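You operate a simulated robot arm through the tools that you are given. There is no shell and no other tool.

The job below is to be done with a simulated robot arm. You get a single attempt, and the scene is never put back.

Task
Put things in order on the top of the small lacing bench. At the end: the black sink plug stands where the clear bench cup stood; the white spout bottle stands where the brown wax block (marked "SOFT") stood; the clear bench cup stands where the white spout bottle stood; the red mini football from the top of the small lacing bench is in the brown patch carton; the brown wax block stands on top of the black ring; whatever was shut is shut again. Leave all else as you found it, and nothing knocked over.

The check looks at the end state, three seconds after you hand in, the way a careful person would. Anything else that was tipped, shoved, dropped, spilled or broken makes it a failure.

Robot
A 7-joint arm with a two-finger parallel gripper, fixed in place. Base frame: the origin is on the floor under the middle of its stand, x ahead of it, y to its left, z up; the work surface is at about z = 86. Lengths are in cm, angles in degrees, forces in N, time in s.
With the tool pointing down near the work surface it reaches from about 30 to 70 cm from the base axis. Its first joint turns from -66.0 to 66.0 degrees. Payload 1.57 kg.
Tool frame: the origin (TCP) lies between the finger pads and is the grasp point; the fingertips stand 3 cm ahead of it; z points along the fingers, y is the line along which they close. The gripper opens to 11 cm. The fingers are 2.4 cm wide and 1.2 cm thick; the gripper's body (4.8 by 11.2 cm) begins 7.8 cm behind the TCP.
Orientation is told as [roll, pitch, yaw] about the base's x, y, z axes, in that order, counted from this pose: with the fingers straight down and closing along the base's y, the tool's x points along the base's -x, its y along +y and its z along -z.

Tools
- The arm moves only by the tool move_arm. Its argument "moves" is a list of rows, each a list of 7 numbers: the shift along the tool's x, y, z in mm, then the turn, a rotation vector about the tool's x, y, z in degrees, then the closure in counts, from 0 (fully open) to 255 (shut). In form: [[tx, ty, tz, rx, ry, rz, jaw], ...]. A call has 1 to 20 rows; each row shifts and turns the commanded pose from where the row before left it, along the tool's axes as they then stand. Rows are played at 5 a second. More than 5 cm and 8.6 degrees between two rows, or a gripper value outside its range, and nothing of the call is played. A pose out of reach is approached as far as the arm can. The call stops where the force on the tool passes 40 N (or 10 N more than at its start, if that is more) or the arm is blocked; 0.2 s more then pass. The fingers move at their own pace (about 10.8 cm/s each) and stop on an object; they squeeze with about 43 N. The grip force told is the motor's: it shows also when the fingers shut on nothing. Time passes only in rows, and 0.2 s behind the last, so rows that do not move let the fingers close. It gives the time, the measured TCP pose, the force on the tool (base axes), the opening and the grip force at its end, in the units of the frame above (readings bear some noise), with the torque about the TCP (base axes, N m) and any sound that the robot's microphone picked up.
- Cameras (640 x 400 px; columns grow to the right, rows downward): "scene" is fixed at [16.87, -39.66, 140.12]; the picture's right is [0.72, -0.69, 0.00], its down [-0.46, -0.48, -0.75] and it looks along [0.52, 0.54, -0.66] (base axes); focal length 217 px, centre (320, 200). "wrist" rides on the gripper at [7, 1.6, -14.1] in the tool frame; the picture's right is [-0.23, 0.97, 0.00], its down [-0.86, -0.20, -0.48] and it looks along [-0.47, -0.11, 0.88] (tool axes); focal length 222 px, centre (320, 200).
- get_image(camera): a new picture of that camera. No time passes.
- measure_at(camera, pixels): for up to 12 pixels [column, row] of the newest picture of that camera ("zoom" is the newest enlarged one), the place [x, y, z] in the base frame of the surface seen there, good to about 0.3 cm, but the place of the scene camera against the robot may be out by one fixed shift of up to 1.2 cm in any direction. No time passes.
- inspect(camera, box): a new picture of the part [left, top, right, bottom] of that camera's present view, enlarged. No time passes.
- job_done(): hands the job in; it is judged then, once.

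Leave the gripper open and the arm clear of the work at the hand-in unless told otherwise.

The tools are called after ">>>" as name(argument=value, ...) on one line, values as JSON. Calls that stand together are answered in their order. move_arm: Moves the arm, as the interface text tells. Its arguments: {"type":"object","properties":{"moves":{"type":"array","items":{"type":"array","items":{"type":"number"}}}},"required":["moves"]} The other tools are called the same way: get_image (camera) takes a picture; measure_at (camera, pixels) gives the place of the surface under pixels of a picture; inspect (camera, box) takes an enlarged picture of a part of a camera's view; job_done () hands the job in.

At the start:

```text
time_s: 0.0
tool_pos: [45.02, -10.06, 118.4]
orientation: [0.1, -0.1, 0.0]
wrist_force: [0.2, 0.4, -0.7]
wrist_torque: [0.03, -0.03, 0.01]
opening: 10.99
finger_force: 0.0
```

scene: 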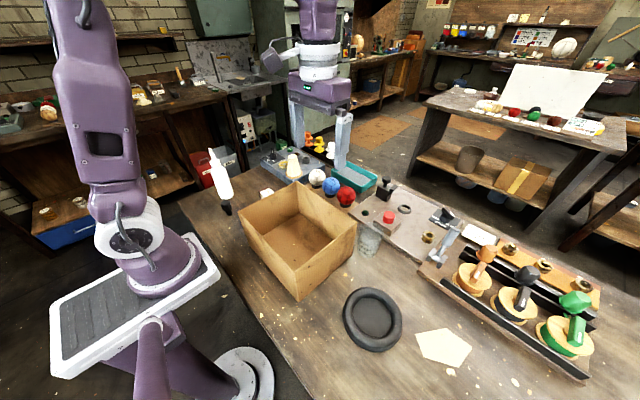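
wrist: 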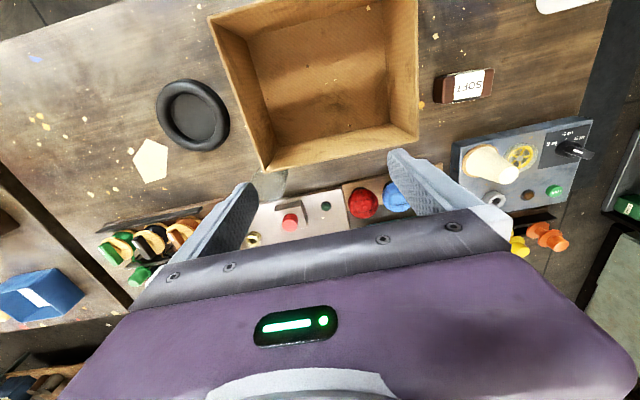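

I see an open carton in the middle, a black ring at about (372,318) in the scene picture, and coloured balls near (335,188). I'll enlarge parts of the scene view to tell the objects apart.

>>> inspect(camera="scene", box=[180, 130, 400, 270])

>>> inspect(camera="scene", box=[330, 160, 620, 390])

>>> inspect(camera="wrist", box=[400, 0, 640, 260])

>>> inspect(camera="wrist", box=[80, 60, 440, 300])

```text
2.86 times, centred on (290, 200) of scene
```

zoom: 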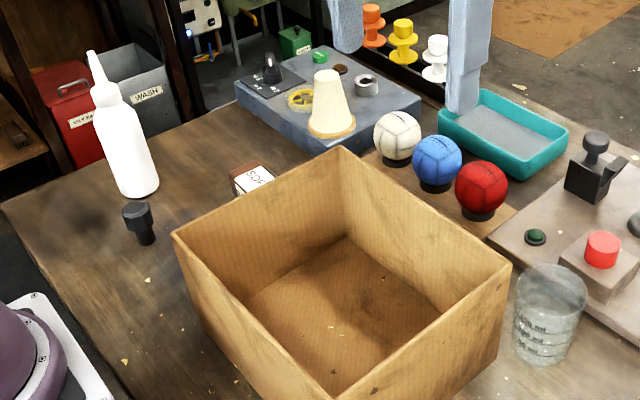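

```text
1.74 times, centred on (475, 275) of scene
```

zoom: 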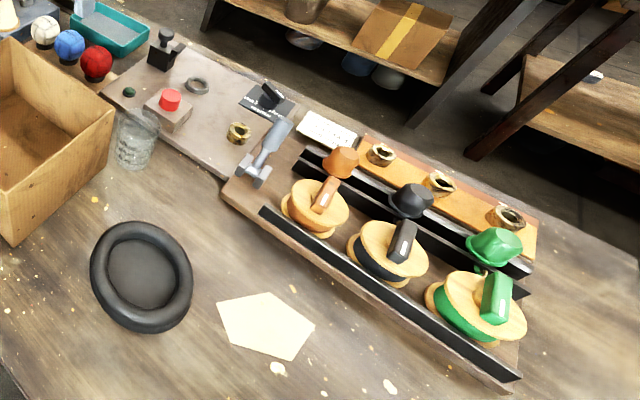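

```text
1.54 times, centred on (520, 130) of wrist
```

zoom: 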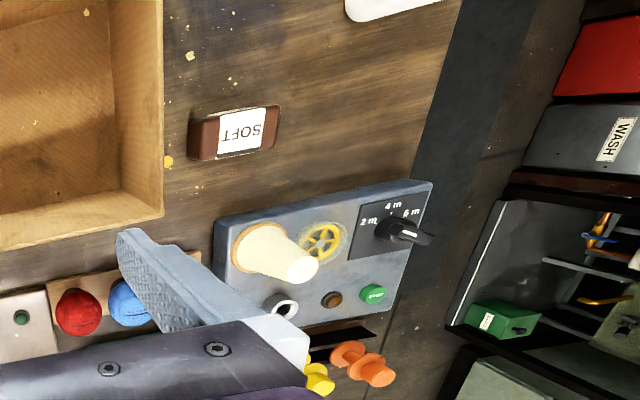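

```text
1.67 times, centred on (260, 180) of wrist
```

zoom: 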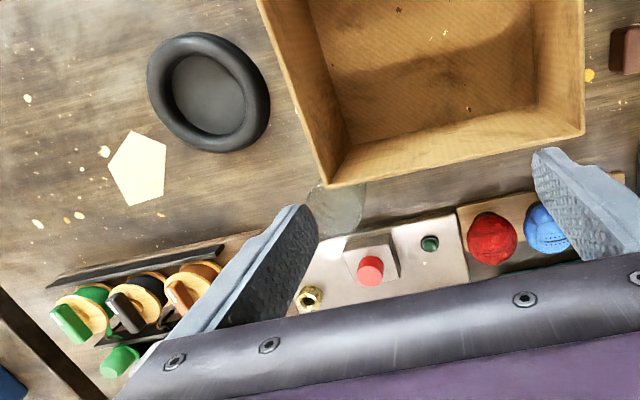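

Now I'll measure the main objects in both cameras' pictures: bottle, plug, wax block, carton corners, balls, cup and ring.

>>> get_image(camera="scene")

>>> measure_at(camera="scene", pixels=[[225, 188], [213, 155], [228, 204], [229, 212], [266, 193], [316, 176], [331, 186], [346, 196], [368, 240], [372, 312], [372, 345], [350, 320]])

>>> measure_at(camera="scene", pixels=[[239, 213], [297, 182], [357, 220], [297, 299], [300, 240], [440, 347], [260, 260], [345, 204], [330, 193], [388, 217], [350, 225], [245, 310]])

>>> measure_at(camera="wrist", pixels=[[465, 86], [440, 90], [492, 78], [362, 202], [396, 196], [192, 115], [192, 85], [225, 115], [160, 115], [272, 185], [291, 220], [320, 70]])

```text
taken
```

scene: 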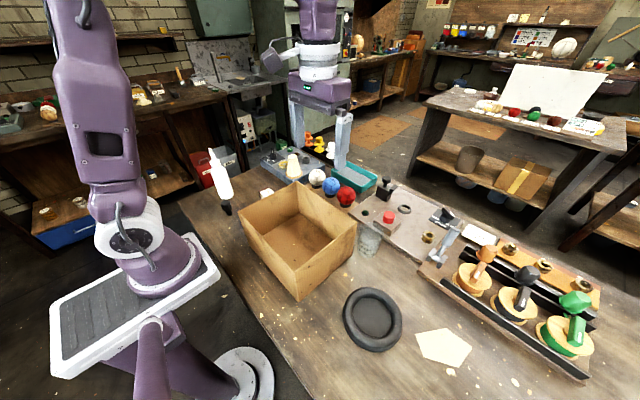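

```text
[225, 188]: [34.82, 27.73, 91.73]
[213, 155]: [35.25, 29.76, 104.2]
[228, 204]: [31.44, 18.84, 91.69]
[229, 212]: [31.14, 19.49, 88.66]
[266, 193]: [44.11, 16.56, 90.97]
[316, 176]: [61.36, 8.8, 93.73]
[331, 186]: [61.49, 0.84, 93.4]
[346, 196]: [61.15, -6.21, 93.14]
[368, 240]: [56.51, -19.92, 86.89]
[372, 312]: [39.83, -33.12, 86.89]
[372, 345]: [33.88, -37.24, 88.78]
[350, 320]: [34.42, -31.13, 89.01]
```

```text
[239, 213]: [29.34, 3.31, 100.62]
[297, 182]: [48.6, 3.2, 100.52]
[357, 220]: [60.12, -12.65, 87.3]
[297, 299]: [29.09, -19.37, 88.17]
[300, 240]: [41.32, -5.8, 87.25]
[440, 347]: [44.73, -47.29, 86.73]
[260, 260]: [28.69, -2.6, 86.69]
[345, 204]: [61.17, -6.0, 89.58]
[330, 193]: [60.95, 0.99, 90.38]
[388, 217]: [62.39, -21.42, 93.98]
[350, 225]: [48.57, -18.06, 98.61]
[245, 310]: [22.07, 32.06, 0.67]
```

```text
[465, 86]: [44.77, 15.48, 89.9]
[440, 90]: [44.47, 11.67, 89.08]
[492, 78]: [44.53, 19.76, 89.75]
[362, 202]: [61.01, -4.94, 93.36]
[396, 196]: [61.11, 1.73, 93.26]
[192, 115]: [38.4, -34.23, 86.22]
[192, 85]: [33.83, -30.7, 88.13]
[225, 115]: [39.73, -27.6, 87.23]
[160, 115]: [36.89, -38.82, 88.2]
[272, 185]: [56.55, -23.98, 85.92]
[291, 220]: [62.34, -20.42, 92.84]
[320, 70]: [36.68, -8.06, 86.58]
```

The carton is open, with its rim at z≈100.5. I'll measure the bottle, plug and cup from top to bottom in the scene picture to get their heights.

>>> measure_at(camera="scene", pixels=[[211, 149], [214, 158], [216, 164], [218, 168], [222, 178], [227, 194], [218, 180], [229, 176], [222, 197], [232, 192], [228, 201], [231, 215]])

>>> inspect(camera="scene", box=[195, 140, 275, 220])

>>> inspect(camera="scene", box=[330, 200, 410, 270])

```text
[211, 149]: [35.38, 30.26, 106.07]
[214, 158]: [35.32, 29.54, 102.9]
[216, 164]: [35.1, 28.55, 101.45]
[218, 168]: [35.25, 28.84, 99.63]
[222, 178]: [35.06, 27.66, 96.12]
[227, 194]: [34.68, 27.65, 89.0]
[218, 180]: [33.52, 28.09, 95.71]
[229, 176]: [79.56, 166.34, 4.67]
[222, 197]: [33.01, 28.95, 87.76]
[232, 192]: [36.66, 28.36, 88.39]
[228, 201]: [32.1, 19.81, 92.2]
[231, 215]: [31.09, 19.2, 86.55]
```

```text
5.00 times, centred on (235, 180) of scene
```

zoom: 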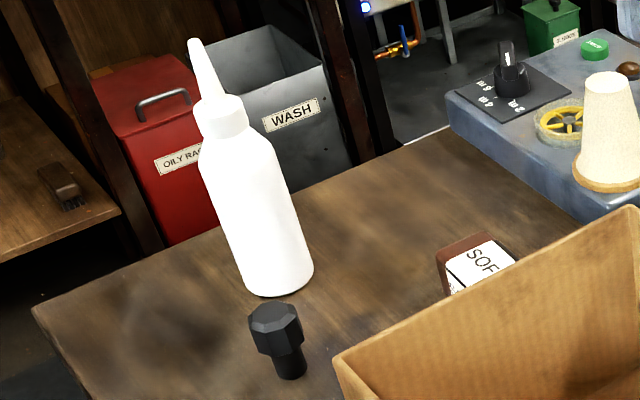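

```text
5.71 times, centred on (370, 235) of scene
```

zoom: 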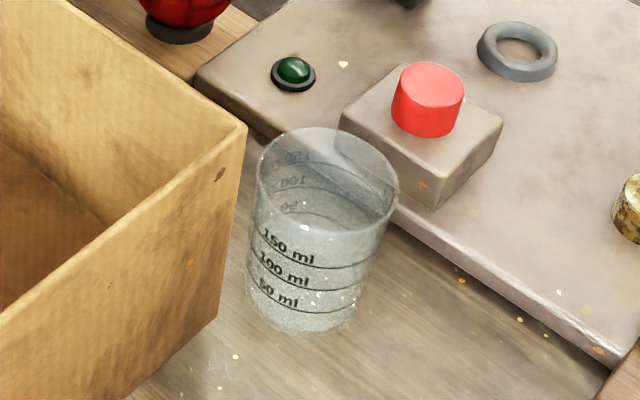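

Readings: the bottle runs from z≈86.5 to 106, so it is tall and I will have to grip it with the hand leaned. The plug stands near (31,19) on a thin stem. Next I'll move up high, empty, over the left side to view the wax block, plug and bottle with the wrist camera.

>>> move_arm(moves=[[14, 44, 0, 0, 0, 0, 0], [14, 44, 0, 0, 0, 0, 0], [14, 44, 0, 0, 0, 0, 0], [14, 44, 0, 0, 0, 0, 0], [14, 44, 0, 0, 0, 0, 0], [0, 0, 0, 0, 0, 0, 0]])

>>> get_image(camera="wrist")

```text
time_s: 1.4
tool_pos: [38.03, 11.91, 118.34]
orientation: [0.0, 0.0, 0.0]
wrist_force: [-0.5, 0.5, -0.2]
wrist_torque: [-0.02, 0.03, -0.01]
opening: 11.01
finger_force: 0.0
```

```text
taken
```

wrist: 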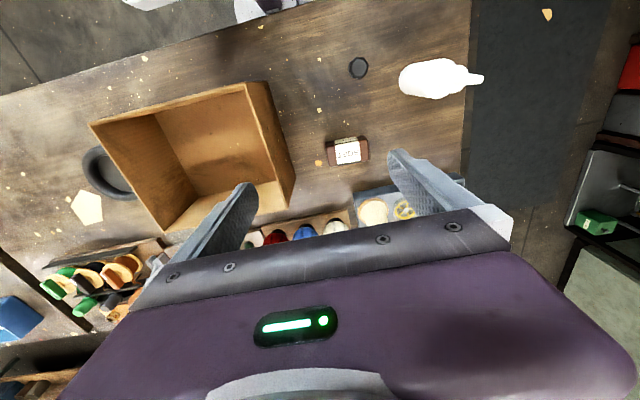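

I can see the wax block at (347,151), the plug at (358,67) and the bottle at (432,78). I'll enlarge this part and measure it.

>>> inspect(camera="wrist", box=[310, 40, 490, 180])

>>> measure_at(camera="wrist", pixels=[[330, 143], [364, 140], [369, 159], [330, 164], [347, 152], [330, 155], [358, 67], [350, 67], [367, 66], [358, 58], [358, 77], [420, 80]])

>>> measure_at(camera="wrist", pixels=[[403, 70], [403, 88], [415, 62], [420, 97], [440, 61], [450, 80], [460, 78], [475, 79], [482, 78], [250, 84], [293, 190], [340, 120]])

```text
2.86 times, centred on (400, 110) of wrist
```

zoom: 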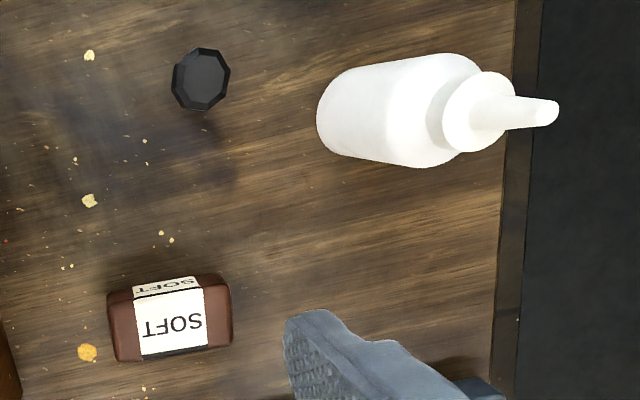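

```text
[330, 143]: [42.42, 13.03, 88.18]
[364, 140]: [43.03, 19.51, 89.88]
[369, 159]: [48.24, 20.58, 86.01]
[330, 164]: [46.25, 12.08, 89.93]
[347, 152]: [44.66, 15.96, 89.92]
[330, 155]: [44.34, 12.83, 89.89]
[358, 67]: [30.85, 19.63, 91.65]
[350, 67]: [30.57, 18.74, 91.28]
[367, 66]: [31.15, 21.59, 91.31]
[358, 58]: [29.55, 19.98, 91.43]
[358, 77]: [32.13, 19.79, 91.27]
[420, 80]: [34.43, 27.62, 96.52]
```

```text
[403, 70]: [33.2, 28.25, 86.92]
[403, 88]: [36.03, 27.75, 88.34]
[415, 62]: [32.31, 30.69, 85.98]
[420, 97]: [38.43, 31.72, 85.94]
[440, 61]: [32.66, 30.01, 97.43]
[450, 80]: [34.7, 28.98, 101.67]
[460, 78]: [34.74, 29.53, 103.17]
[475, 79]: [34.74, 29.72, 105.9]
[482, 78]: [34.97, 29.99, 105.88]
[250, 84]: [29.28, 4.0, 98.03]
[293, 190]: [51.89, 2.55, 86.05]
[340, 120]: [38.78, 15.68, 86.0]
```

The table is at z=86.0, the plug is at about (30.9,19.8) with its head top at 91.4, the bottle axis is at about (34.8,29.9), and the wax top is at 89.9. Next I'll move high over to the right side to view the ring and cup.

>>> move_arm(moves=[[0, -43, 0, 0, 0, 0, 0], [0, -43, 0, 0, 0, 0, 0], [0, -43, 0, 0, 0, 0, 0], [0, -43, 0, 0, 0, 0, 0], [0, -43, 0, 0, 0, 0, 0], [0, -43, 0, 0, 0, 0, 0], [0, -43, 0, 0, 0, 0, 0], [0, -43, 0, 0, 0, 0, 0], [0, -43, 0, 0, 0, 0, 0], [0, -43, 0, 0, 0, 0, 0], [0, 0, 0, 0, 0, 0, 0]])

>>> get_image(camera="wrist")

```text
time_s: 3.8
tool_pos: [38.02, -31.13, 118.69]
orientation: [0.0, 0.0, 0.0]
wrist_force: [0.4, 0.0, 0.2]
wrist_torque: [0.0, 0.02, -0.03]
opening: 11.01
finger_force: 0.0
```

```text
taken
```

wrist: 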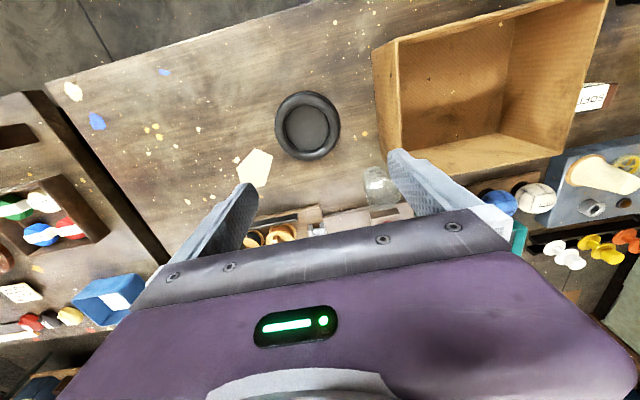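

The ring is at (308,125) in this picture. I'll zoom in on it and measure its rim and centre.

>>> inspect(camera="wrist", box=[260, 70, 360, 170])

>>> measure_at(camera="wrist", pixels=[[308, 127], [308, 110], [300, 140], [322, 135], [308, 97], [332, 122], [312, 153], [280, 128], [290, 118], [277, 122], [340, 122], [306, 92]])

>>> measure_at(camera="wrist", pixels=[[375, 170], [381, 190], [372, 188], [390, 188], [367, 180], [393, 175], [380, 205], [310, 160], [255, 168], [399, 150], [374, 52], [398, 40]])

```text
4.00 times, centred on (310, 120) of wrist
```

zoom: 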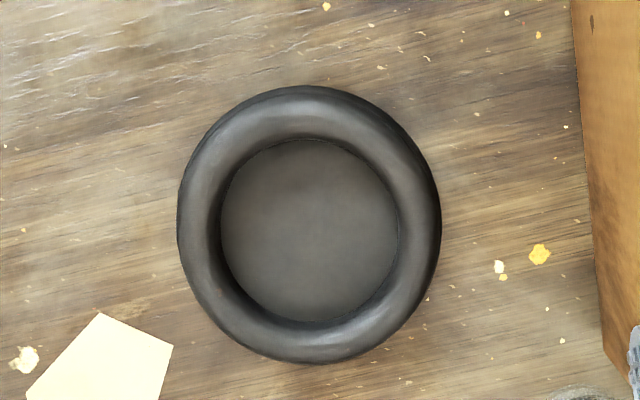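

```text
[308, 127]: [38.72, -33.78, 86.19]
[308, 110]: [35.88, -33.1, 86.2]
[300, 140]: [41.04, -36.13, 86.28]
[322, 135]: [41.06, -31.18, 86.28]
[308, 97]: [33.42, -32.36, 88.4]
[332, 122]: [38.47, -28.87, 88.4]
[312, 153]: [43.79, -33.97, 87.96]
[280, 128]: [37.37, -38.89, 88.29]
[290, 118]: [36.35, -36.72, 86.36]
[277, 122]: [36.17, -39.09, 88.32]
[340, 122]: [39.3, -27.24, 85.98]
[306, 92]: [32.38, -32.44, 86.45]
```

```text
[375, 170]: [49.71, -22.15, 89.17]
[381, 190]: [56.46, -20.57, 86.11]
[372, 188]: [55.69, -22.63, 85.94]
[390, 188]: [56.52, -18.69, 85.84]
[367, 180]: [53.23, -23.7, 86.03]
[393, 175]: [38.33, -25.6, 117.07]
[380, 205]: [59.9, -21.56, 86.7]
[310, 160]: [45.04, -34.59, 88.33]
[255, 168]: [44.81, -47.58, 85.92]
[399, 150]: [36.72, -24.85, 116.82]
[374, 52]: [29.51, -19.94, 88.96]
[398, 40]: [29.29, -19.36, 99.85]
```

The ring has a floor at about z=86.25, slightly above the table, and a crest at about 88.4. I'll measure its inner and outer edges precisely in the zoomed picture.

>>> inspect(camera="wrist", box=[260, 70, 360, 170])

>>> measure_at(camera="zoom", pixels=[[226, 235], [394, 228], [308, 146], [308, 314], [200, 235], [416, 226], [308, 112], [312, 340], [183, 235], [436, 226], [300, 90], [312, 358]])

>>> measure_at(camera="zoom", pixels=[[308, 230], [260, 230], [360, 230], [308, 180], [308, 280], [240, 180], [370, 290], [460, 230], [160, 235], [300, 70], [310, 385], [340, 250]])

```text
4.00 times, centred on (310, 120) of wrist
```

zoom: 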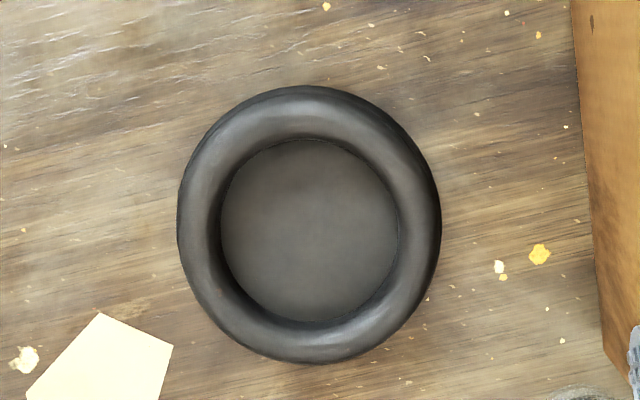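

```text
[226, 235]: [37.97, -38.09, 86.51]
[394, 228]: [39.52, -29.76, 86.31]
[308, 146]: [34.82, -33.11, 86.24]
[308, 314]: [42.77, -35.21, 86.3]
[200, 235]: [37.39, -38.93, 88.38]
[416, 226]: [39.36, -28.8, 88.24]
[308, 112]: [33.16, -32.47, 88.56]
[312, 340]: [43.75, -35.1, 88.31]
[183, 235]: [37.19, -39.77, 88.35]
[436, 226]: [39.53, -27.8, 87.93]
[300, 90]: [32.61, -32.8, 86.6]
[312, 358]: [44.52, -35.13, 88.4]
```

```text
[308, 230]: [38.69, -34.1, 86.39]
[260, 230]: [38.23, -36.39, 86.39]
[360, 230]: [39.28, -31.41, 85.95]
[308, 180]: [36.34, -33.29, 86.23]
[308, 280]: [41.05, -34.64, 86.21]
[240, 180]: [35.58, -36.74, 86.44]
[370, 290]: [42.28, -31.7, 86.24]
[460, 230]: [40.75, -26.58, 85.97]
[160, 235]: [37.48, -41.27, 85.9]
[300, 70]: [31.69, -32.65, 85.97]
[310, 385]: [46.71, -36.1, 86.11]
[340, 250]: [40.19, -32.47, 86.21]
```

The ring's centre is about (38.7,-33.95), its inner hole about 8.6 across and its outer width about 12.5. I'll go back over the wax block for a close look at its size and angle.

>>> move_arm(moves=[[-6, 46, 0, 0, 0, 0, 0], [-6, 46, 0, 0, 0, 0, 0], [-6, 46, 0, 0, 0, 0, 0], [-6, 46, 0, 0, 0, 0, 0], [-6, 46, 0, 0, 0, 0, 0], [-6, 46, 0, 0, 0, 0, 0], [-6, 46, 0, 0, 0, 0, 0], [-6, 46, 0, 0, 0, 0, 0], [-6, 46, 0, 0, 0, 0, 0], [-6, 46, 0, 0, 0, 0, 0], [0, 10, 40, 0, 0, 0, 0], [0, 0, 40, 0, 0, 0, 0], [0, 0, 40, 0, 0, 0, 0], [0, 0, 0, 0, 0, 0, 0]])

>>> get_image(camera="wrist")

>>> inspect(camera="wrist", box=[260, 80, 380, 200])

```text
time_s: 6.8
tool_pos: [43.95, 15.99, 106.3]
orientation: [-0.1, 0.0, 0.0]
wrist_force: [-0.2, -0.2, -0.3]
wrist_torque: [-0.04, -0.02, 0.02]
opening: 10.98
finger_force: 0.1
```

```text
taken
```

wrist: 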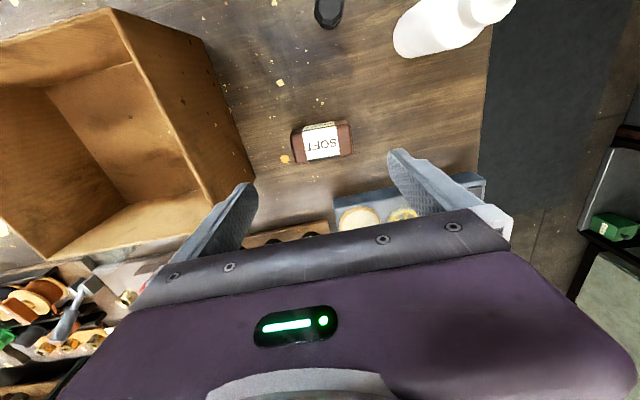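

```text
3.33 times, centred on (320, 140) of wrist
```

zoom: 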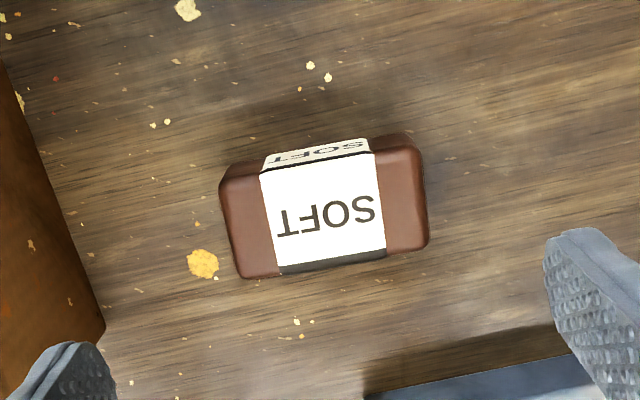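

I can see the block clearly, so I'll measure its top face corners and edges in the zoom.

>>> measure_at(camera="zoom", pixels=[[224, 190], [243, 273], [412, 155], [425, 242], [230, 232], [420, 198], [315, 162], [334, 258], [325, 210], [262, 180], [384, 245], [278, 266]])

>>> measure_at(camera="zoom", pixels=[[232, 172], [405, 138], [318, 145], [218, 200], [428, 200], [335, 268], [234, 236], [416, 200], [317, 168], [332, 252], [300, 290], [450, 270]])

```text
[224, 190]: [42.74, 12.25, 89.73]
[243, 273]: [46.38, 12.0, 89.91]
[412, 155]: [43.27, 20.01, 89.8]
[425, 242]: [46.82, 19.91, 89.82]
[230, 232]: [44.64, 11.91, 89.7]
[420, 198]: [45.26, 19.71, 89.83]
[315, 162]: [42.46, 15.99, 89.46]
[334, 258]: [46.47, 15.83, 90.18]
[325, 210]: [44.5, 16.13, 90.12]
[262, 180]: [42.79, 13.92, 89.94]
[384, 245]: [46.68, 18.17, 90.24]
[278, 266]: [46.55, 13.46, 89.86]
```

```text
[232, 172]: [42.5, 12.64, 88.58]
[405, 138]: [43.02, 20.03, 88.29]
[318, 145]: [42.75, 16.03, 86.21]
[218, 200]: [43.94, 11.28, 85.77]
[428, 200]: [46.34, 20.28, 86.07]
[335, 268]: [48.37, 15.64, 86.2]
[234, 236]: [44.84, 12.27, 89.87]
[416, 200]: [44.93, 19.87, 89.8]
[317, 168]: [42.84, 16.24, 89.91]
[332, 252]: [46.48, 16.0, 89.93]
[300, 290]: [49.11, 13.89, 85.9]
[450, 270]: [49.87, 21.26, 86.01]
```

The block is about 8.1 × 4.2 × 3.9 with its centre at (44.65,16.0), and its long axis is turned about 3° clockwise from base y. The ring's hole is almost the same as the block's diagonal, so before gripping I'll look at the ring from straight above.

>>> move_arm(moves=[[0, 0, -45, 0, 0, 0, 0], [0, 0, -45, 0, 0, 0, 0], [0, 0, -40, 0, 0, 0, 0], [-2, -47, 0, 0, 0, 0, 0], [-2, -47, 0, 0, 0, 0, 0], [-2, -47, 0, 0, 0, 0, 0], [-2, -47, 0, 0, 0, 0, 0], [-2, -47, 0, 0, 0, 0, 0], [-2, -47, 0, 0, 0, 0, 0], [-2, -47, 0, 0, 0, 0, 0], [-2, -47, 0, 0, 0, 0, 0], [-2, -47, 0, 0, 0, 0, 0], [0, -47, 0, 0, 0, 0, 0], [0, -47, 0, 0, 0, 0, 0], [0, 0, 45, 0, 0, 0, 0], [0, 0, 45, 0, 0, 0, 0], [0, 0, 45, 0, 0, 0, 0], [0, 0, 20, 0, 0, 0, 0], [0, 0, 0, 0, 0, 0, 0]])

>>> get_image(camera="wrist")

>>> inspect(camera="wrist", box=[240, 20, 400, 140])

```text
time_s: 10.8
tool_pos: [45.74, -35.62, 103.93]
orientation: [-0.1, 0.0, 0.1]
wrist_force: [0.1, -0.7, -0.6]
wrist_torque: [0.01, -0.01, 0.03]
opening: 11.01
finger_force: 0.2
out of reach, approached as far as the arm can: row 14
```

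```text
taken
```

wrist: 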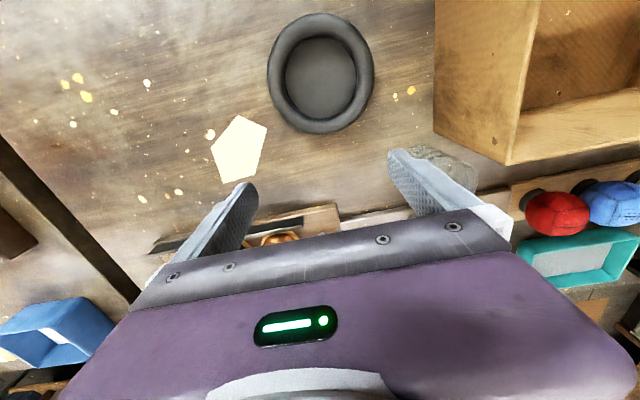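

```text
3.33 times, centred on (320, 80) of wrist
```

zoom: 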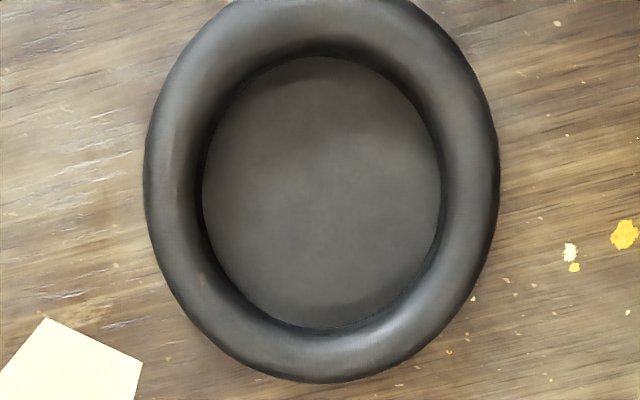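

From straight above, the ring's hole is about 8.8 across at its narrowest and the outside about 13.0, centred at (38.7,-34.0). I'll set the block down in the middle of it. Now I go back over the wax block with the fingers open, turned 3.2° to match, and stop at z≈100 to check.

>>> move_arm(moves=[[0, 0, -45, 0, 0, 0, 0], [0, 0, -45, 0, 0, 0, 0], [1, 47, 0, 0, 0, 0, 0], [1, 47, 0, 0, 0, 0, 0], [1, 47, 0, 0, 0, 0, 0], [1, 47, 0, 0, 0, 0, 0], [1, 47, 0, 0, 0, 0, 0], [1, 47, 0, 0, 0, 0, 0], [1, 47, 0, 0, 0, 0, 0], [1, 47, 0, 0, 0, 0, 0], [1, 47, 0, 0, 0, 0, 0], [1, 47, 0, 0, 0, 0, 0], [1, 47, 0, 0, 0, 0, 0], [0, 0, 45, 0, 0, 3.2, 0], [0, 0, 45, 0, 0, 0, 0], [0, 0, 40, 0, 0, 0, 0], [0, 0, 0, 0, 0, 0, 0]])

>>> get_image(camera="wrist")

```text
time_s: 14.4
tool_pos: [44.71, 15.93, 99.81]
orientation: [-0.1, 0.1, -3.2]
wrist_force: [-0.9, -0.7, -0.7]
wrist_torque: [-0.01, -0.02, 0.02]
opening: 11.0
finger_force: 0.1
```

```text
taken
```

wrist: 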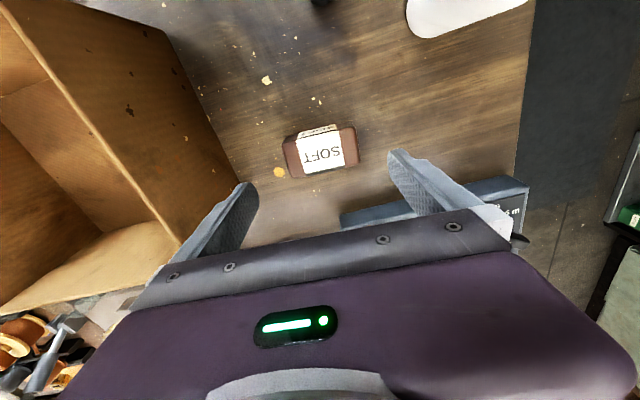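

The block is centred between the fingers at (321,152). I'll lower to TCP z≈91.3 with the fingertips about 2.3 above the table, then close gently.

>>> move_arm(moves=[[0, 0, 25, 0, 0, 0, 0], [0, 0, 25, 0, 0, 0, 0], [0, 0, 20, 0, 0, 0, 0], [0, 0, 15, 0, 0, 0, 0], [0, 0, 0, 0, 0, 0, 0]])

>>> get_image(camera="wrist")

>>> inspect(camera="scene", box=[200, 130, 360, 230])

```text
time_s: 15.6
tool_pos: [44.77, 15.95, 91.33]
orientation: [0.0, 0.0, -3.2]
wrist_force: [0.2, 0.9, 0.5]
wrist_torque: [-0.01, 0.0, -0.02]
opening: 10.99
finger_force: 0.0
```

```text
taken
```

wrist: 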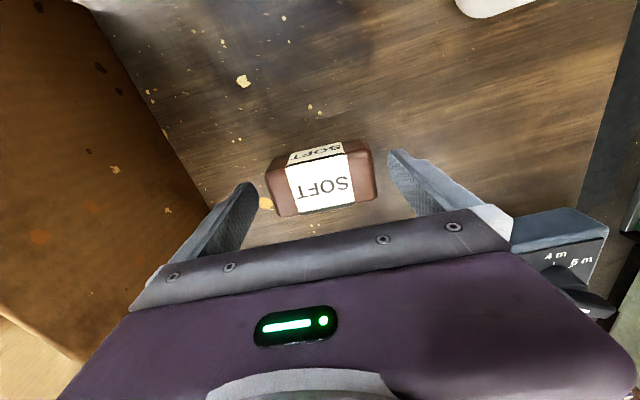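

```text
4.00 times, centred on (280, 180) of scene
```

zoom: 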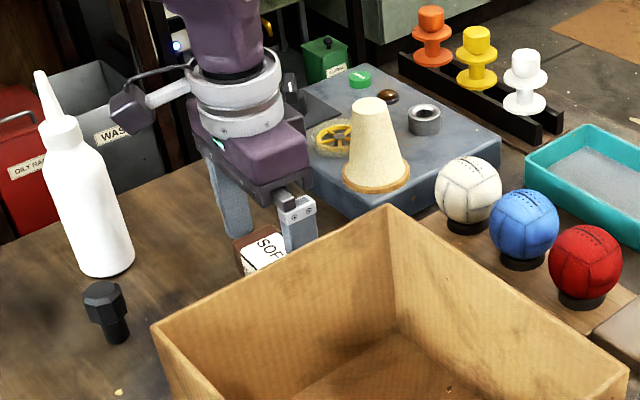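

The fingers straddle the block evenly, so I'll close on it now.

>>> move_arm(moves=[[0, 0, 0, 0, 0, 0, 60], [0, 0, 0, 0, 0, 0, 120], [0, 0, 0, 0, 0, 0, 120], [0, 0, 0, 0, 0, 0, 120]])

```text
time_s: 16.6
tool_pos: [44.75, 15.96, 91.41]
orientation: [0.0, 0.0, -3.1]
wrist_force: [0.6, -0.7, 0.3]
wrist_torque: [-0.02, -0.03, -0.01]
opening: 8.41
finger_force: 42.9
```

The fingers stopped at 8.41 opening with a 42.9 N grip, so the block is held and its true length is about 8.4. I'll lift it straight up and turn it back square to the base.

>>> move_arm(moves=[[0, 0, -10, 0, 0, 0, 120], [0, 0, -20, 0, 0, 0, 120], [0, 0, -40, 0, 0, 0, 120], [0, 0, -40, 0, 0, 0, 120], [0, 0, -40, 0, 0, 0, 120], [0, 0, -40, 0, 0, 0, 120], [0, 0, -20, 0, 0, -3.2, 120], [0, 0, 0, 0, 0, 0, 120]])

>>> get_image(camera="wrist")

```text
time_s: 18.4
tool_pos: [44.62, 16.03, 112.46]
orientation: [0.0, -0.1, -0.1]
wrist_force: [-0.8, -0.4, -1.8]
wrist_torque: [0.0, 0.04, 0.03]
opening: 8.43
finger_force: 42.8
```

```text
taken
```

wrist: 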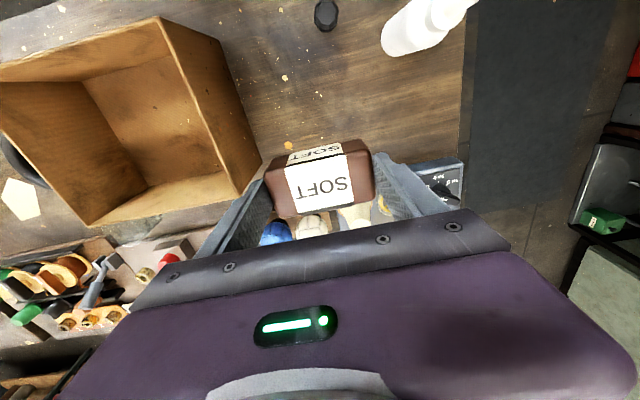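

The block is held and clear, at about 1.8 N. I'll measure its top face corners now to know exactly how it sits in the hand.

>>> inspect(camera="wrist", box=[240, 130, 400, 230])

>>> measure_at(camera="wrist", pixels=[[272, 176], [282, 213], [366, 156], [371, 195], [286, 165], [325, 210], [342, 152], [320, 185], [300, 187], [350, 178]])

```text
4.00 times, centred on (320, 180) of wrist
```

zoom: 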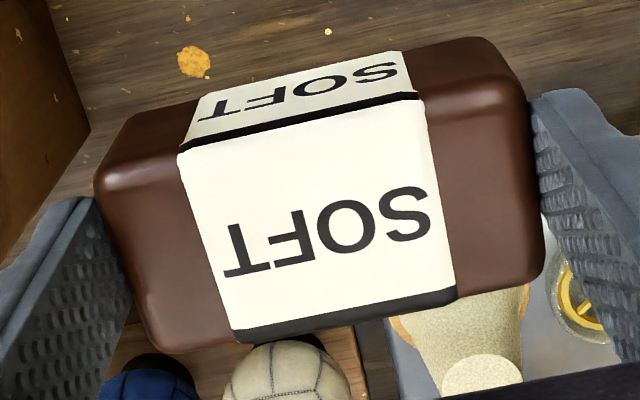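

```text
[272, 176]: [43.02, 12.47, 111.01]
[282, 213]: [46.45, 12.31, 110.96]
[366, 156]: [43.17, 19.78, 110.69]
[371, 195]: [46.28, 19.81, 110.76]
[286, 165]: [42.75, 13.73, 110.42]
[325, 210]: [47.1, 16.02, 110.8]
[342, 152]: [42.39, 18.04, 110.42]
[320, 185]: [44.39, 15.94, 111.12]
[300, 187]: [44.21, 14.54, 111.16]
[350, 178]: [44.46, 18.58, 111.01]
```

The block sits centred in the hand, top at 111 with TCP at 112.5. I'll carry it high over the carton to above the ring's centre (38.6,-34.0), then lower to TCP z≈97.

>>> move_arm(moves=[[5, -41.7, 0, 0, 0, 0, 120], [5, -41.7, 0, 0, 0, 0, 120], [5, -41.7, 0, 0, 0, 0, 120], [5, -41.7, 0, 0, 0, 0, 120], [5, -41.7, 0, 0, 0, 0, 120], [5, -41.7, 0, 0, 0, 0, 120], [5, -41.7, 0, 0, 0, 0, 120], [5, -41.7, 0, 0, 0, 0, 120], [5, -41.7, 0, 0, 0, 0, 120], [5, -41.7, 0, 0, 0, 0, 120], [5, -41.7, 0, 0, 0, 0, 120], [5, -41.7, 0, 0, 0, 0, 120], [0, 0, 40, 0, 0, 0, 120], [0, 0, 40, 0, 0, 0, 120], [0, 0, 40, 0, 0, 0, 120], [0, 0, 30, 0, 0, 0, 120], [0, 0, 0, 0, 0, 0, 120]])

>>> get_image(camera="wrist")

>>> inspect(camera="scene", box=[300, 220, 460, 380])

```text
time_s: 22.0
tool_pos: [38.65, -34.13, 97.36]
orientation: [-0.1, 0.0, 0.0]
wrist_force: [-0.3, 0.3, -1.2]
wrist_torque: [0.02, 0.01, 0.01]
opening: 8.43
finger_force: 43.5
```

```text
taken
```

wrist: 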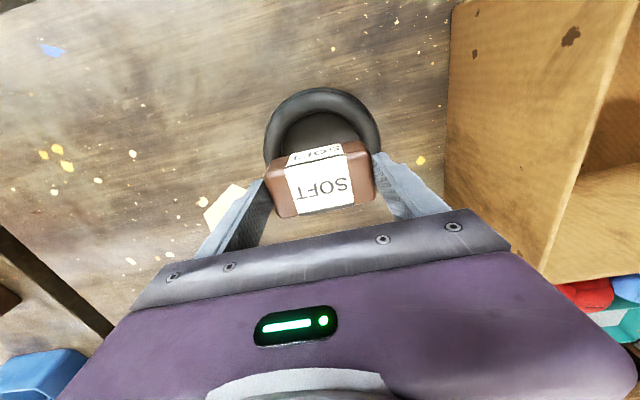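

```text
2.50 times, centred on (380, 300) of scene
```

zoom: 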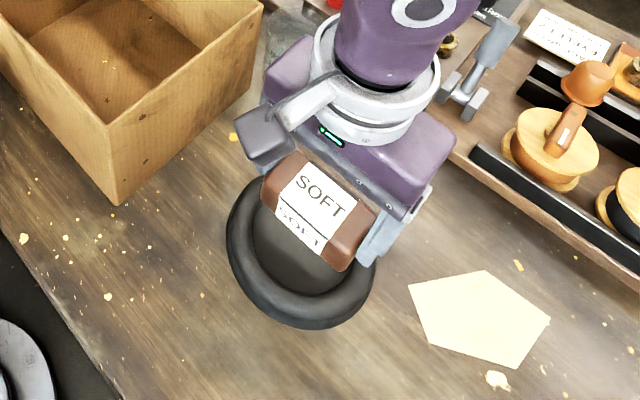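

The block is over the ring. I'll lower first to just above crest height, with the block bottom at about 88.9.

>>> move_arm(moves=[[0, 0, 15, 0, 0, 0, 120], [0, 0, 10, 0, 0, 0, 120], [0, 0, 5, 0, 0, 0, 120], [0, 0, 0, 0, 0, 0, 120]])

>>> get_image(camera="wrist")

>>> inspect(camera="scene", box=[320, 240, 440, 360])

```text
time_s: 23.0
tool_pos: [38.62, -34.25, 94.43]
orientation: [0.1, 0.0, 0.0]
wrist_force: [0.2, -0.3, -1.4]
wrist_torque: [0.01, -0.01, -0.01]
opening: 8.44
finger_force: 42.8
```

```text
taken
```

wrist: 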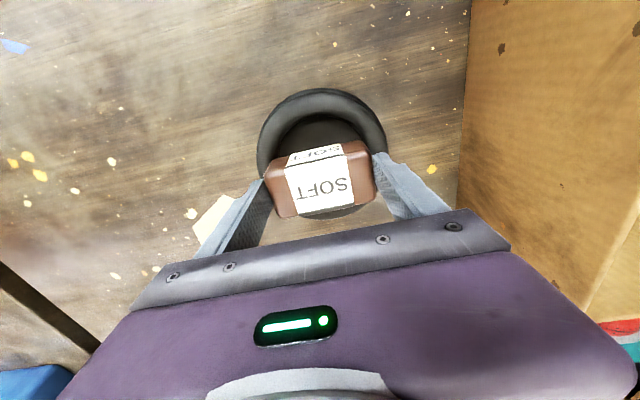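

```text
3.33 times, centred on (380, 300) of scene
```

zoom: 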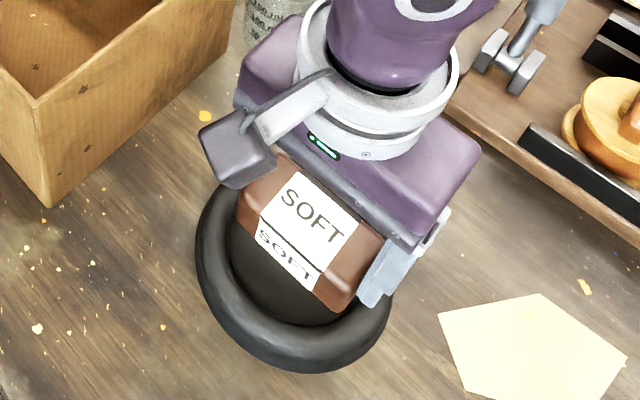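

No contact yet. I'll lower by small steps now and read the force each time.

>>> move_arm(moves=[[0, 0, 3, 0, 0, 0, 120], [0, 0, 2, 0, 0, 0, 120], [0, 0, 0, 0, 0, 0, 120]])

```text
time_s: 23.8
tool_pos: [38.73, -34.03, 93.98]
orientation: [0.0, 0.0, 0.0]
wrist_force: [-0.1, 0.1, -1.6]
wrist_torque: [0.04, -0.01, -0.01]
opening: 8.43
finger_force: 43.1
```

Still free at TCP 94.0. I'll lower 3 mm more.

>>> move_arm(moves=[[0, 0, 2, 0, 0, 0, 120], [0, 0, 1, 0, 0, 0, 120], [0, 0, 0, 0, 0, 0, 120]])

```text
time_s: 24.6
tool_pos: [38.68, -34.12, 93.66]
orientation: [-0.1, -0.1, 0.0]
wrist_force: [-3.2, 6.2, 12.2]
wrist_torque: [-0.03, -0.08, 0.08]
opening: 8.42
finger_force: 43.5
stopped in row 3: the force on the tool passed its limit at 41 N (the readings are from after the stop); the commanded pose is now the measured one
```

The block touched at a bottom height of about 88.25, with the force pushing it toward -x and +y. That means its (+x,-y) corner met the ring's inner slope first, so I'm slightly off centre. I'll raise it and shift a little toward (-x,+y).

>>> move_arm(moves=[[0, 0, -4, 0, 0, 0, 120], [1, 2, 0, 0, 0, 0, 120], [0, 0, 0, 0, 0, 0, 120], [0, 0, 3, 0, 0, 0, 120], [0, 0, 0, 0, 0, 0, 120]])

```text
time_s: 25.8
tool_pos: [38.59, -33.93, 93.76]
orientation: [-0.1, -0.1, 0.1]
wrist_force: [0.3, 0.3, -1.0]
wrist_torque: [0.01, 0.02, -0.01]
opening: 8.41
finger_force: 42.9
```

No contact at TCP 93.76 here. I'll lower 1 mm at a time.

>>> move_arm(moves=[[0, 0, 1, 0, 0, 0, 120], [0, 0, 0, 0, 0, 0, 120]])

```text
time_s: 26.4
tool_pos: [38.55, -34.04, 93.7]
orientation: [-0.1, -0.2, -0.1]
wrist_force: [-2.1, -0.8, 17.0]
wrist_torque: [0.8, 0.43, 0.02]
opening: 8.44
finger_force: 43.1
```

Now the opposite corner (-x,+y) touches first, at the same height. The true centre lies between the two positions, so I'll raise a little, shift back half way, and lower until it touches lightly.

>>> move_arm(moves=[[0, 0, -3, 0, 0, 0, 120], [-0.5, -1, 0, 0, 0, 0, 120], [0, 0, 0, 0, 0, 0, 120], [0, 0, 2, 0, 0, 0, 120], [0, 0, 0, 0, 0, 0, 120]])

```text
time_s: 27.6
tool_pos: [38.86, -34.05, 93.82]
orientation: [-0.1, 0.0, -0.1]
wrist_force: [-0.7, -0.1, -2.1]
wrist_torque: [0.0, 0.01, 0.02]
opening: 8.42
finger_force: 42.6
```

It is free at TCP 93.8. I'll lower 1 mm.

>>> move_arm(moves=[[0, 0, 1, 0, 0, 0, 120], [0, 0, 0, 0, 0, 0, 120]])

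```text
time_s: 28.2
tool_pos: [38.64, -34.08, 93.82]
orientation: [-0.1, -0.2, 0.0]
wrist_force: [-2.0, 2.3, 10.0]
wrist_torque: [0.44, -0.2, 0.12]
opening: 8.39
finger_force: 43.0
```

The (+x,+y) corner touches first now, with only 10 N. One more small trim toward -x, then I'll lower again.

>>> move_arm(moves=[[0, 0, -2, 0, 0, 0, 120], [0.8, -0.4, 0, 0, 0, 0, 120], [0, 0, 0, 0, 0, 0, 120], [0, 0, 2, 0, 0, 0, 120], [0, 0, 0, 0, 0, 0, 120]])

```text
time_s: 29.4
tool_pos: [38.68, -34.1, 93.82]
orientation: [-0.2, -0.1, 0.0]
wrist_force: [-2.6, 1.3, 8.1]
wrist_torque: [-0.21, 0.29, -0.07]
opening: 8.4
finger_force: 43.3
```

Now the (-x,-y) corner touches first with 8 N, so the block is centred within a fraction of a millimetre. I'll open the fingers to release it here and look.

>>> move_arm(moves=[[0, 0, 0, 0, 0, 0, 52], [0, 0, 0, 0, 0, 0, 40], [0, 0, 0, 0, 0, 0, 15], [0, 0, 0, 0, 0, 0, 0], [0, 0, 0, 0, 0, 0, 0]])

>>> get_image(camera="wrist")

>>> inspect(camera="scene", box=[320, 240, 440, 360])

```text
time_s: 30.6
tool_pos: [38.68, -34.07, 93.72]
orientation: [-0.1, -0.1, 0.0]
wrist_force: [0.6, -0.7, 0.0]
wrist_torque: [-0.01, 0.01, 0.01]
opening: 10.99
finger_force: 0.1
```

```text
taken
```

wrist: 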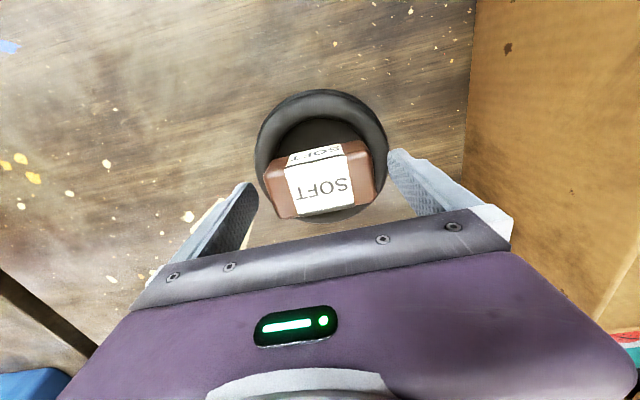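

```text
3.33 times, centred on (380, 300) of scene
```

zoom: 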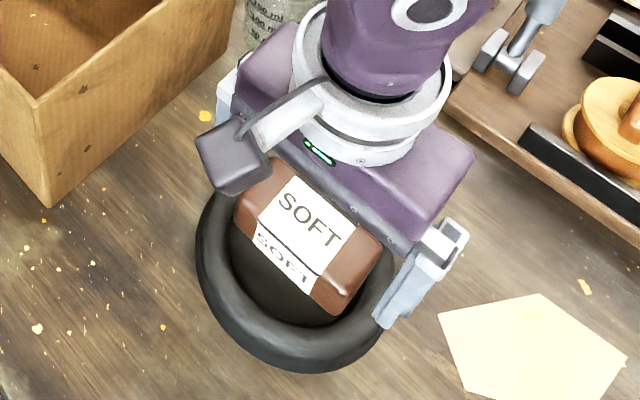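

The block stayed put. I'll raise the hand straight up and measure the block's top face for level.

>>> move_arm(moves=[[0, 0, -20, 0, 0, 0, 0], [0, 0, -40, 0, 0, 0, 0], [0, 0, -40, 0, 0, 0, 0], [0, 0, 0, 0, 0, 0, 0]])

>>> get_image(camera="wrist")

>>> inspect(camera="wrist", box=[250, 80, 390, 200])

>>> inspect(camera="scene", box=[320, 240, 440, 360])

```text
time_s: 31.6
tool_pos: [38.54, -34.22, 103.76]
orientation: [-0.1, -0.1, 0.0]
wrist_force: [-0.5, -0.1, 0.0]
wrist_torque: [0.0, 0.01, 0.02]
opening: 11.0
finger_force: 0.0
```

```text
taken
```

wrist: 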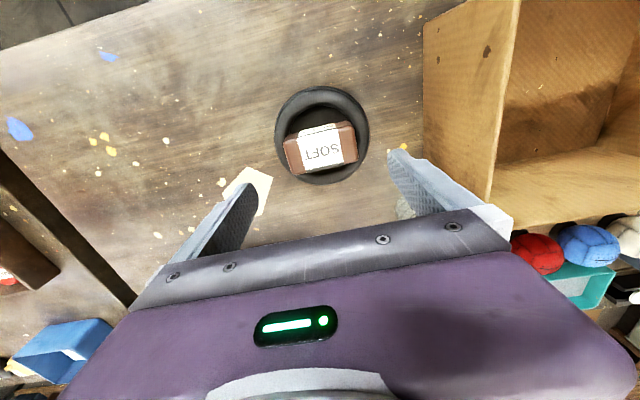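

```text
3.33 times, centred on (320, 140) of wrist
```

zoom: 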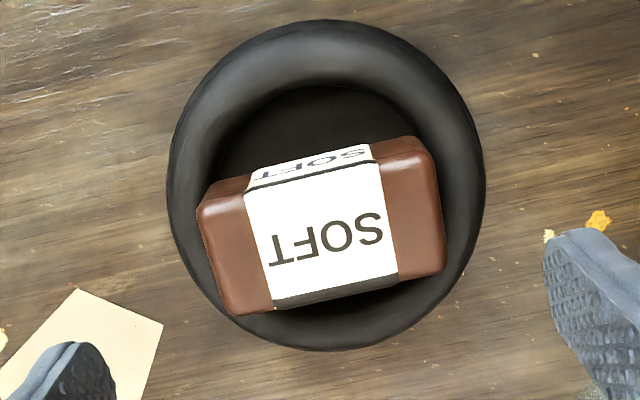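

```text
3.33 times, centred on (380, 300) of scene
```

zoom: 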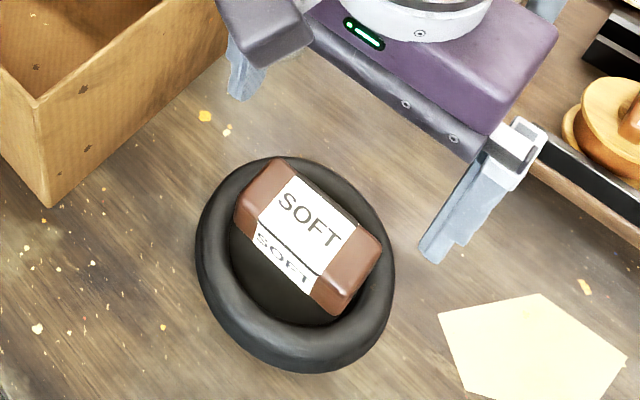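

The block sits in the ring and looks level. I'll measure its corner heights.

>>> inspect(camera="wrist", box=[250, 80, 390, 200])

>>> measure_at(camera="zoom", pixels=[[212, 215], [232, 295], [425, 165], [436, 260], [325, 235], [255, 240], [410, 215], [300, 185], [340, 275], [220, 250], [435, 210], [360, 170]])

```text
3.33 times, centred on (320, 140) of wrist
```

zoom: 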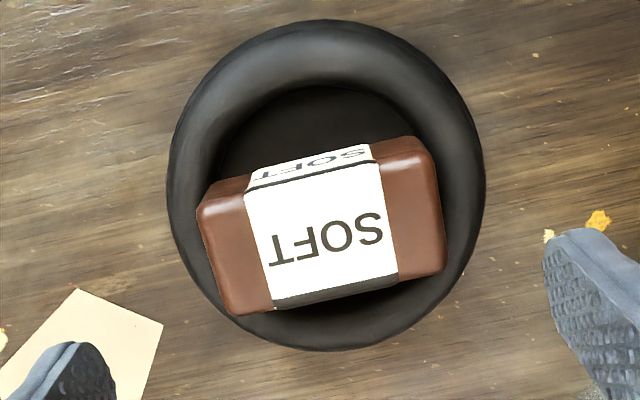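

```text
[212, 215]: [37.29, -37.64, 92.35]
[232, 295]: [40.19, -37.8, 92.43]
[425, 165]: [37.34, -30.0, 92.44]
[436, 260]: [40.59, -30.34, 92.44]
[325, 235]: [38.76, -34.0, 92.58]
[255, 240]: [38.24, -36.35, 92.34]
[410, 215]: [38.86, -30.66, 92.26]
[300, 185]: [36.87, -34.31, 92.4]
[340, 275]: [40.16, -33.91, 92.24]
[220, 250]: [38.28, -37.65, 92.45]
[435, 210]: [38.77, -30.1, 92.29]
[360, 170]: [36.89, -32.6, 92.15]
```

All corners read about z=92.4, so the block stands level and centred on top of the ring, bottom at crest height. Next comes the bottle. I'll raise the hand and fly over to above the bottle to view it from the top.

>>> move_arm(moves=[[0, 0, -45, 0, 0, 0, 0], [0, 0, -45, 0, 0, 0, 0], [0, 0, -45, 0, 0, 0, 0], [3, 46, 0, 0, 0, 0, 0], [3, 46, 0, 0, 0, 0, 0], [3, 46, 0, 0, 0, 0, 0], [3, 46, 0, 0, 0, 0, 0], [3, 46, 0, 0, 0, 0, 0], [3, 46, 0, 0, 0, 0, 0], [3, 46, 0, 0, 0, 0, 0], [3, 46, 0, 0, 0, 0, 0], [3, 46, 0, 0, 0, 0, 0], [3, 46, 0, 0, 0, 0, 0], [3, 46, 0, 0, 0, 0, 0], [3, 46, 0, 0, 0, 0, 0], [3, 46, 0, 0, 0, 0, 0], [0, 43, 0, 0, 0, 0, 0], [0, 0, 0, 0, 0, 0, 0]])

>>> get_image(camera="wrist")

>>> inspect(camera="wrist", box=[240, 70, 400, 190])

```text
time_s: 35.4
tool_pos: [34.7, 30.05, 117.09]
orientation: [-0.2, -0.1, 0.1]
wrist_force: [-0.9, 0.0, 0.2]
wrist_torque: [0.0, 0.01, -0.05]
opening: 10.99
finger_force: 0.1
```

```text
taken
```

wrist: 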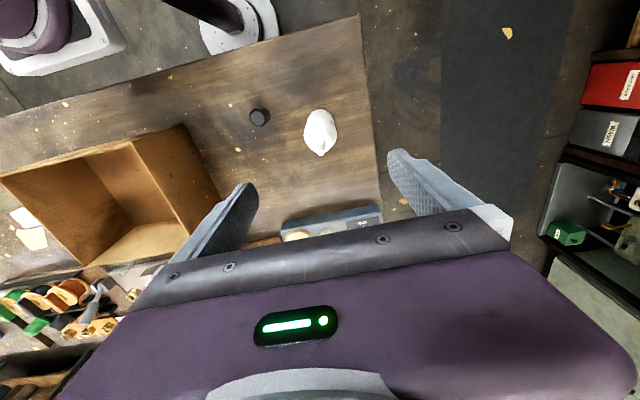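

```text
3.33 times, centred on (320, 130) of wrist
```

zoom: 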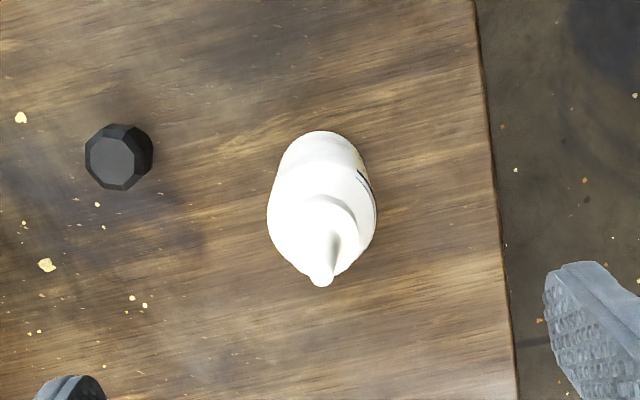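

I'll measure points on the bottle and on the plug in this zoom.

>>> measure_at(camera="zoom", pixels=[[321, 282], [328, 255], [325, 205], [275, 215], [370, 215], [322, 140], [320, 175], [298, 210], [350, 210], [118, 162], [92, 160], [146, 160]])

>>> measure_at(camera="zoom", pixels=[[118, 142], [118, 184], [118, 152], [118, 170], [322, 275], [320, 150], [285, 165], [360, 165], [290, 250], [355, 250], [322, 190], [270, 215]])

```text
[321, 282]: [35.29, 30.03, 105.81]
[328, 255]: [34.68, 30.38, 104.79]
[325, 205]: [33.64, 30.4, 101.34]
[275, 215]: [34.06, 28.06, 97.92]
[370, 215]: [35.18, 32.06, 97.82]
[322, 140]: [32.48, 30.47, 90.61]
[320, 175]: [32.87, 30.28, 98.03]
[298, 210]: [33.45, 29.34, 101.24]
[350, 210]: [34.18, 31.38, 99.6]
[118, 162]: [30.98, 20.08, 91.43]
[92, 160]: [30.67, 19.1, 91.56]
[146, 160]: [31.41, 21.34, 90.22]
```

```text
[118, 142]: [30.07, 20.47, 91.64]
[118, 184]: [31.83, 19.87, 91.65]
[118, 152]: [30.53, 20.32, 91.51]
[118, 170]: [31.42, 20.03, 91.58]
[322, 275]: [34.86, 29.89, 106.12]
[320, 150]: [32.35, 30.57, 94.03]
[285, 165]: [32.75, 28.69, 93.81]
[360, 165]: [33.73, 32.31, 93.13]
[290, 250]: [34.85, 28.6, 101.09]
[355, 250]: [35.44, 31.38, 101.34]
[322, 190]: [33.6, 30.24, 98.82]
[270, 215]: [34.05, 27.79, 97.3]
```

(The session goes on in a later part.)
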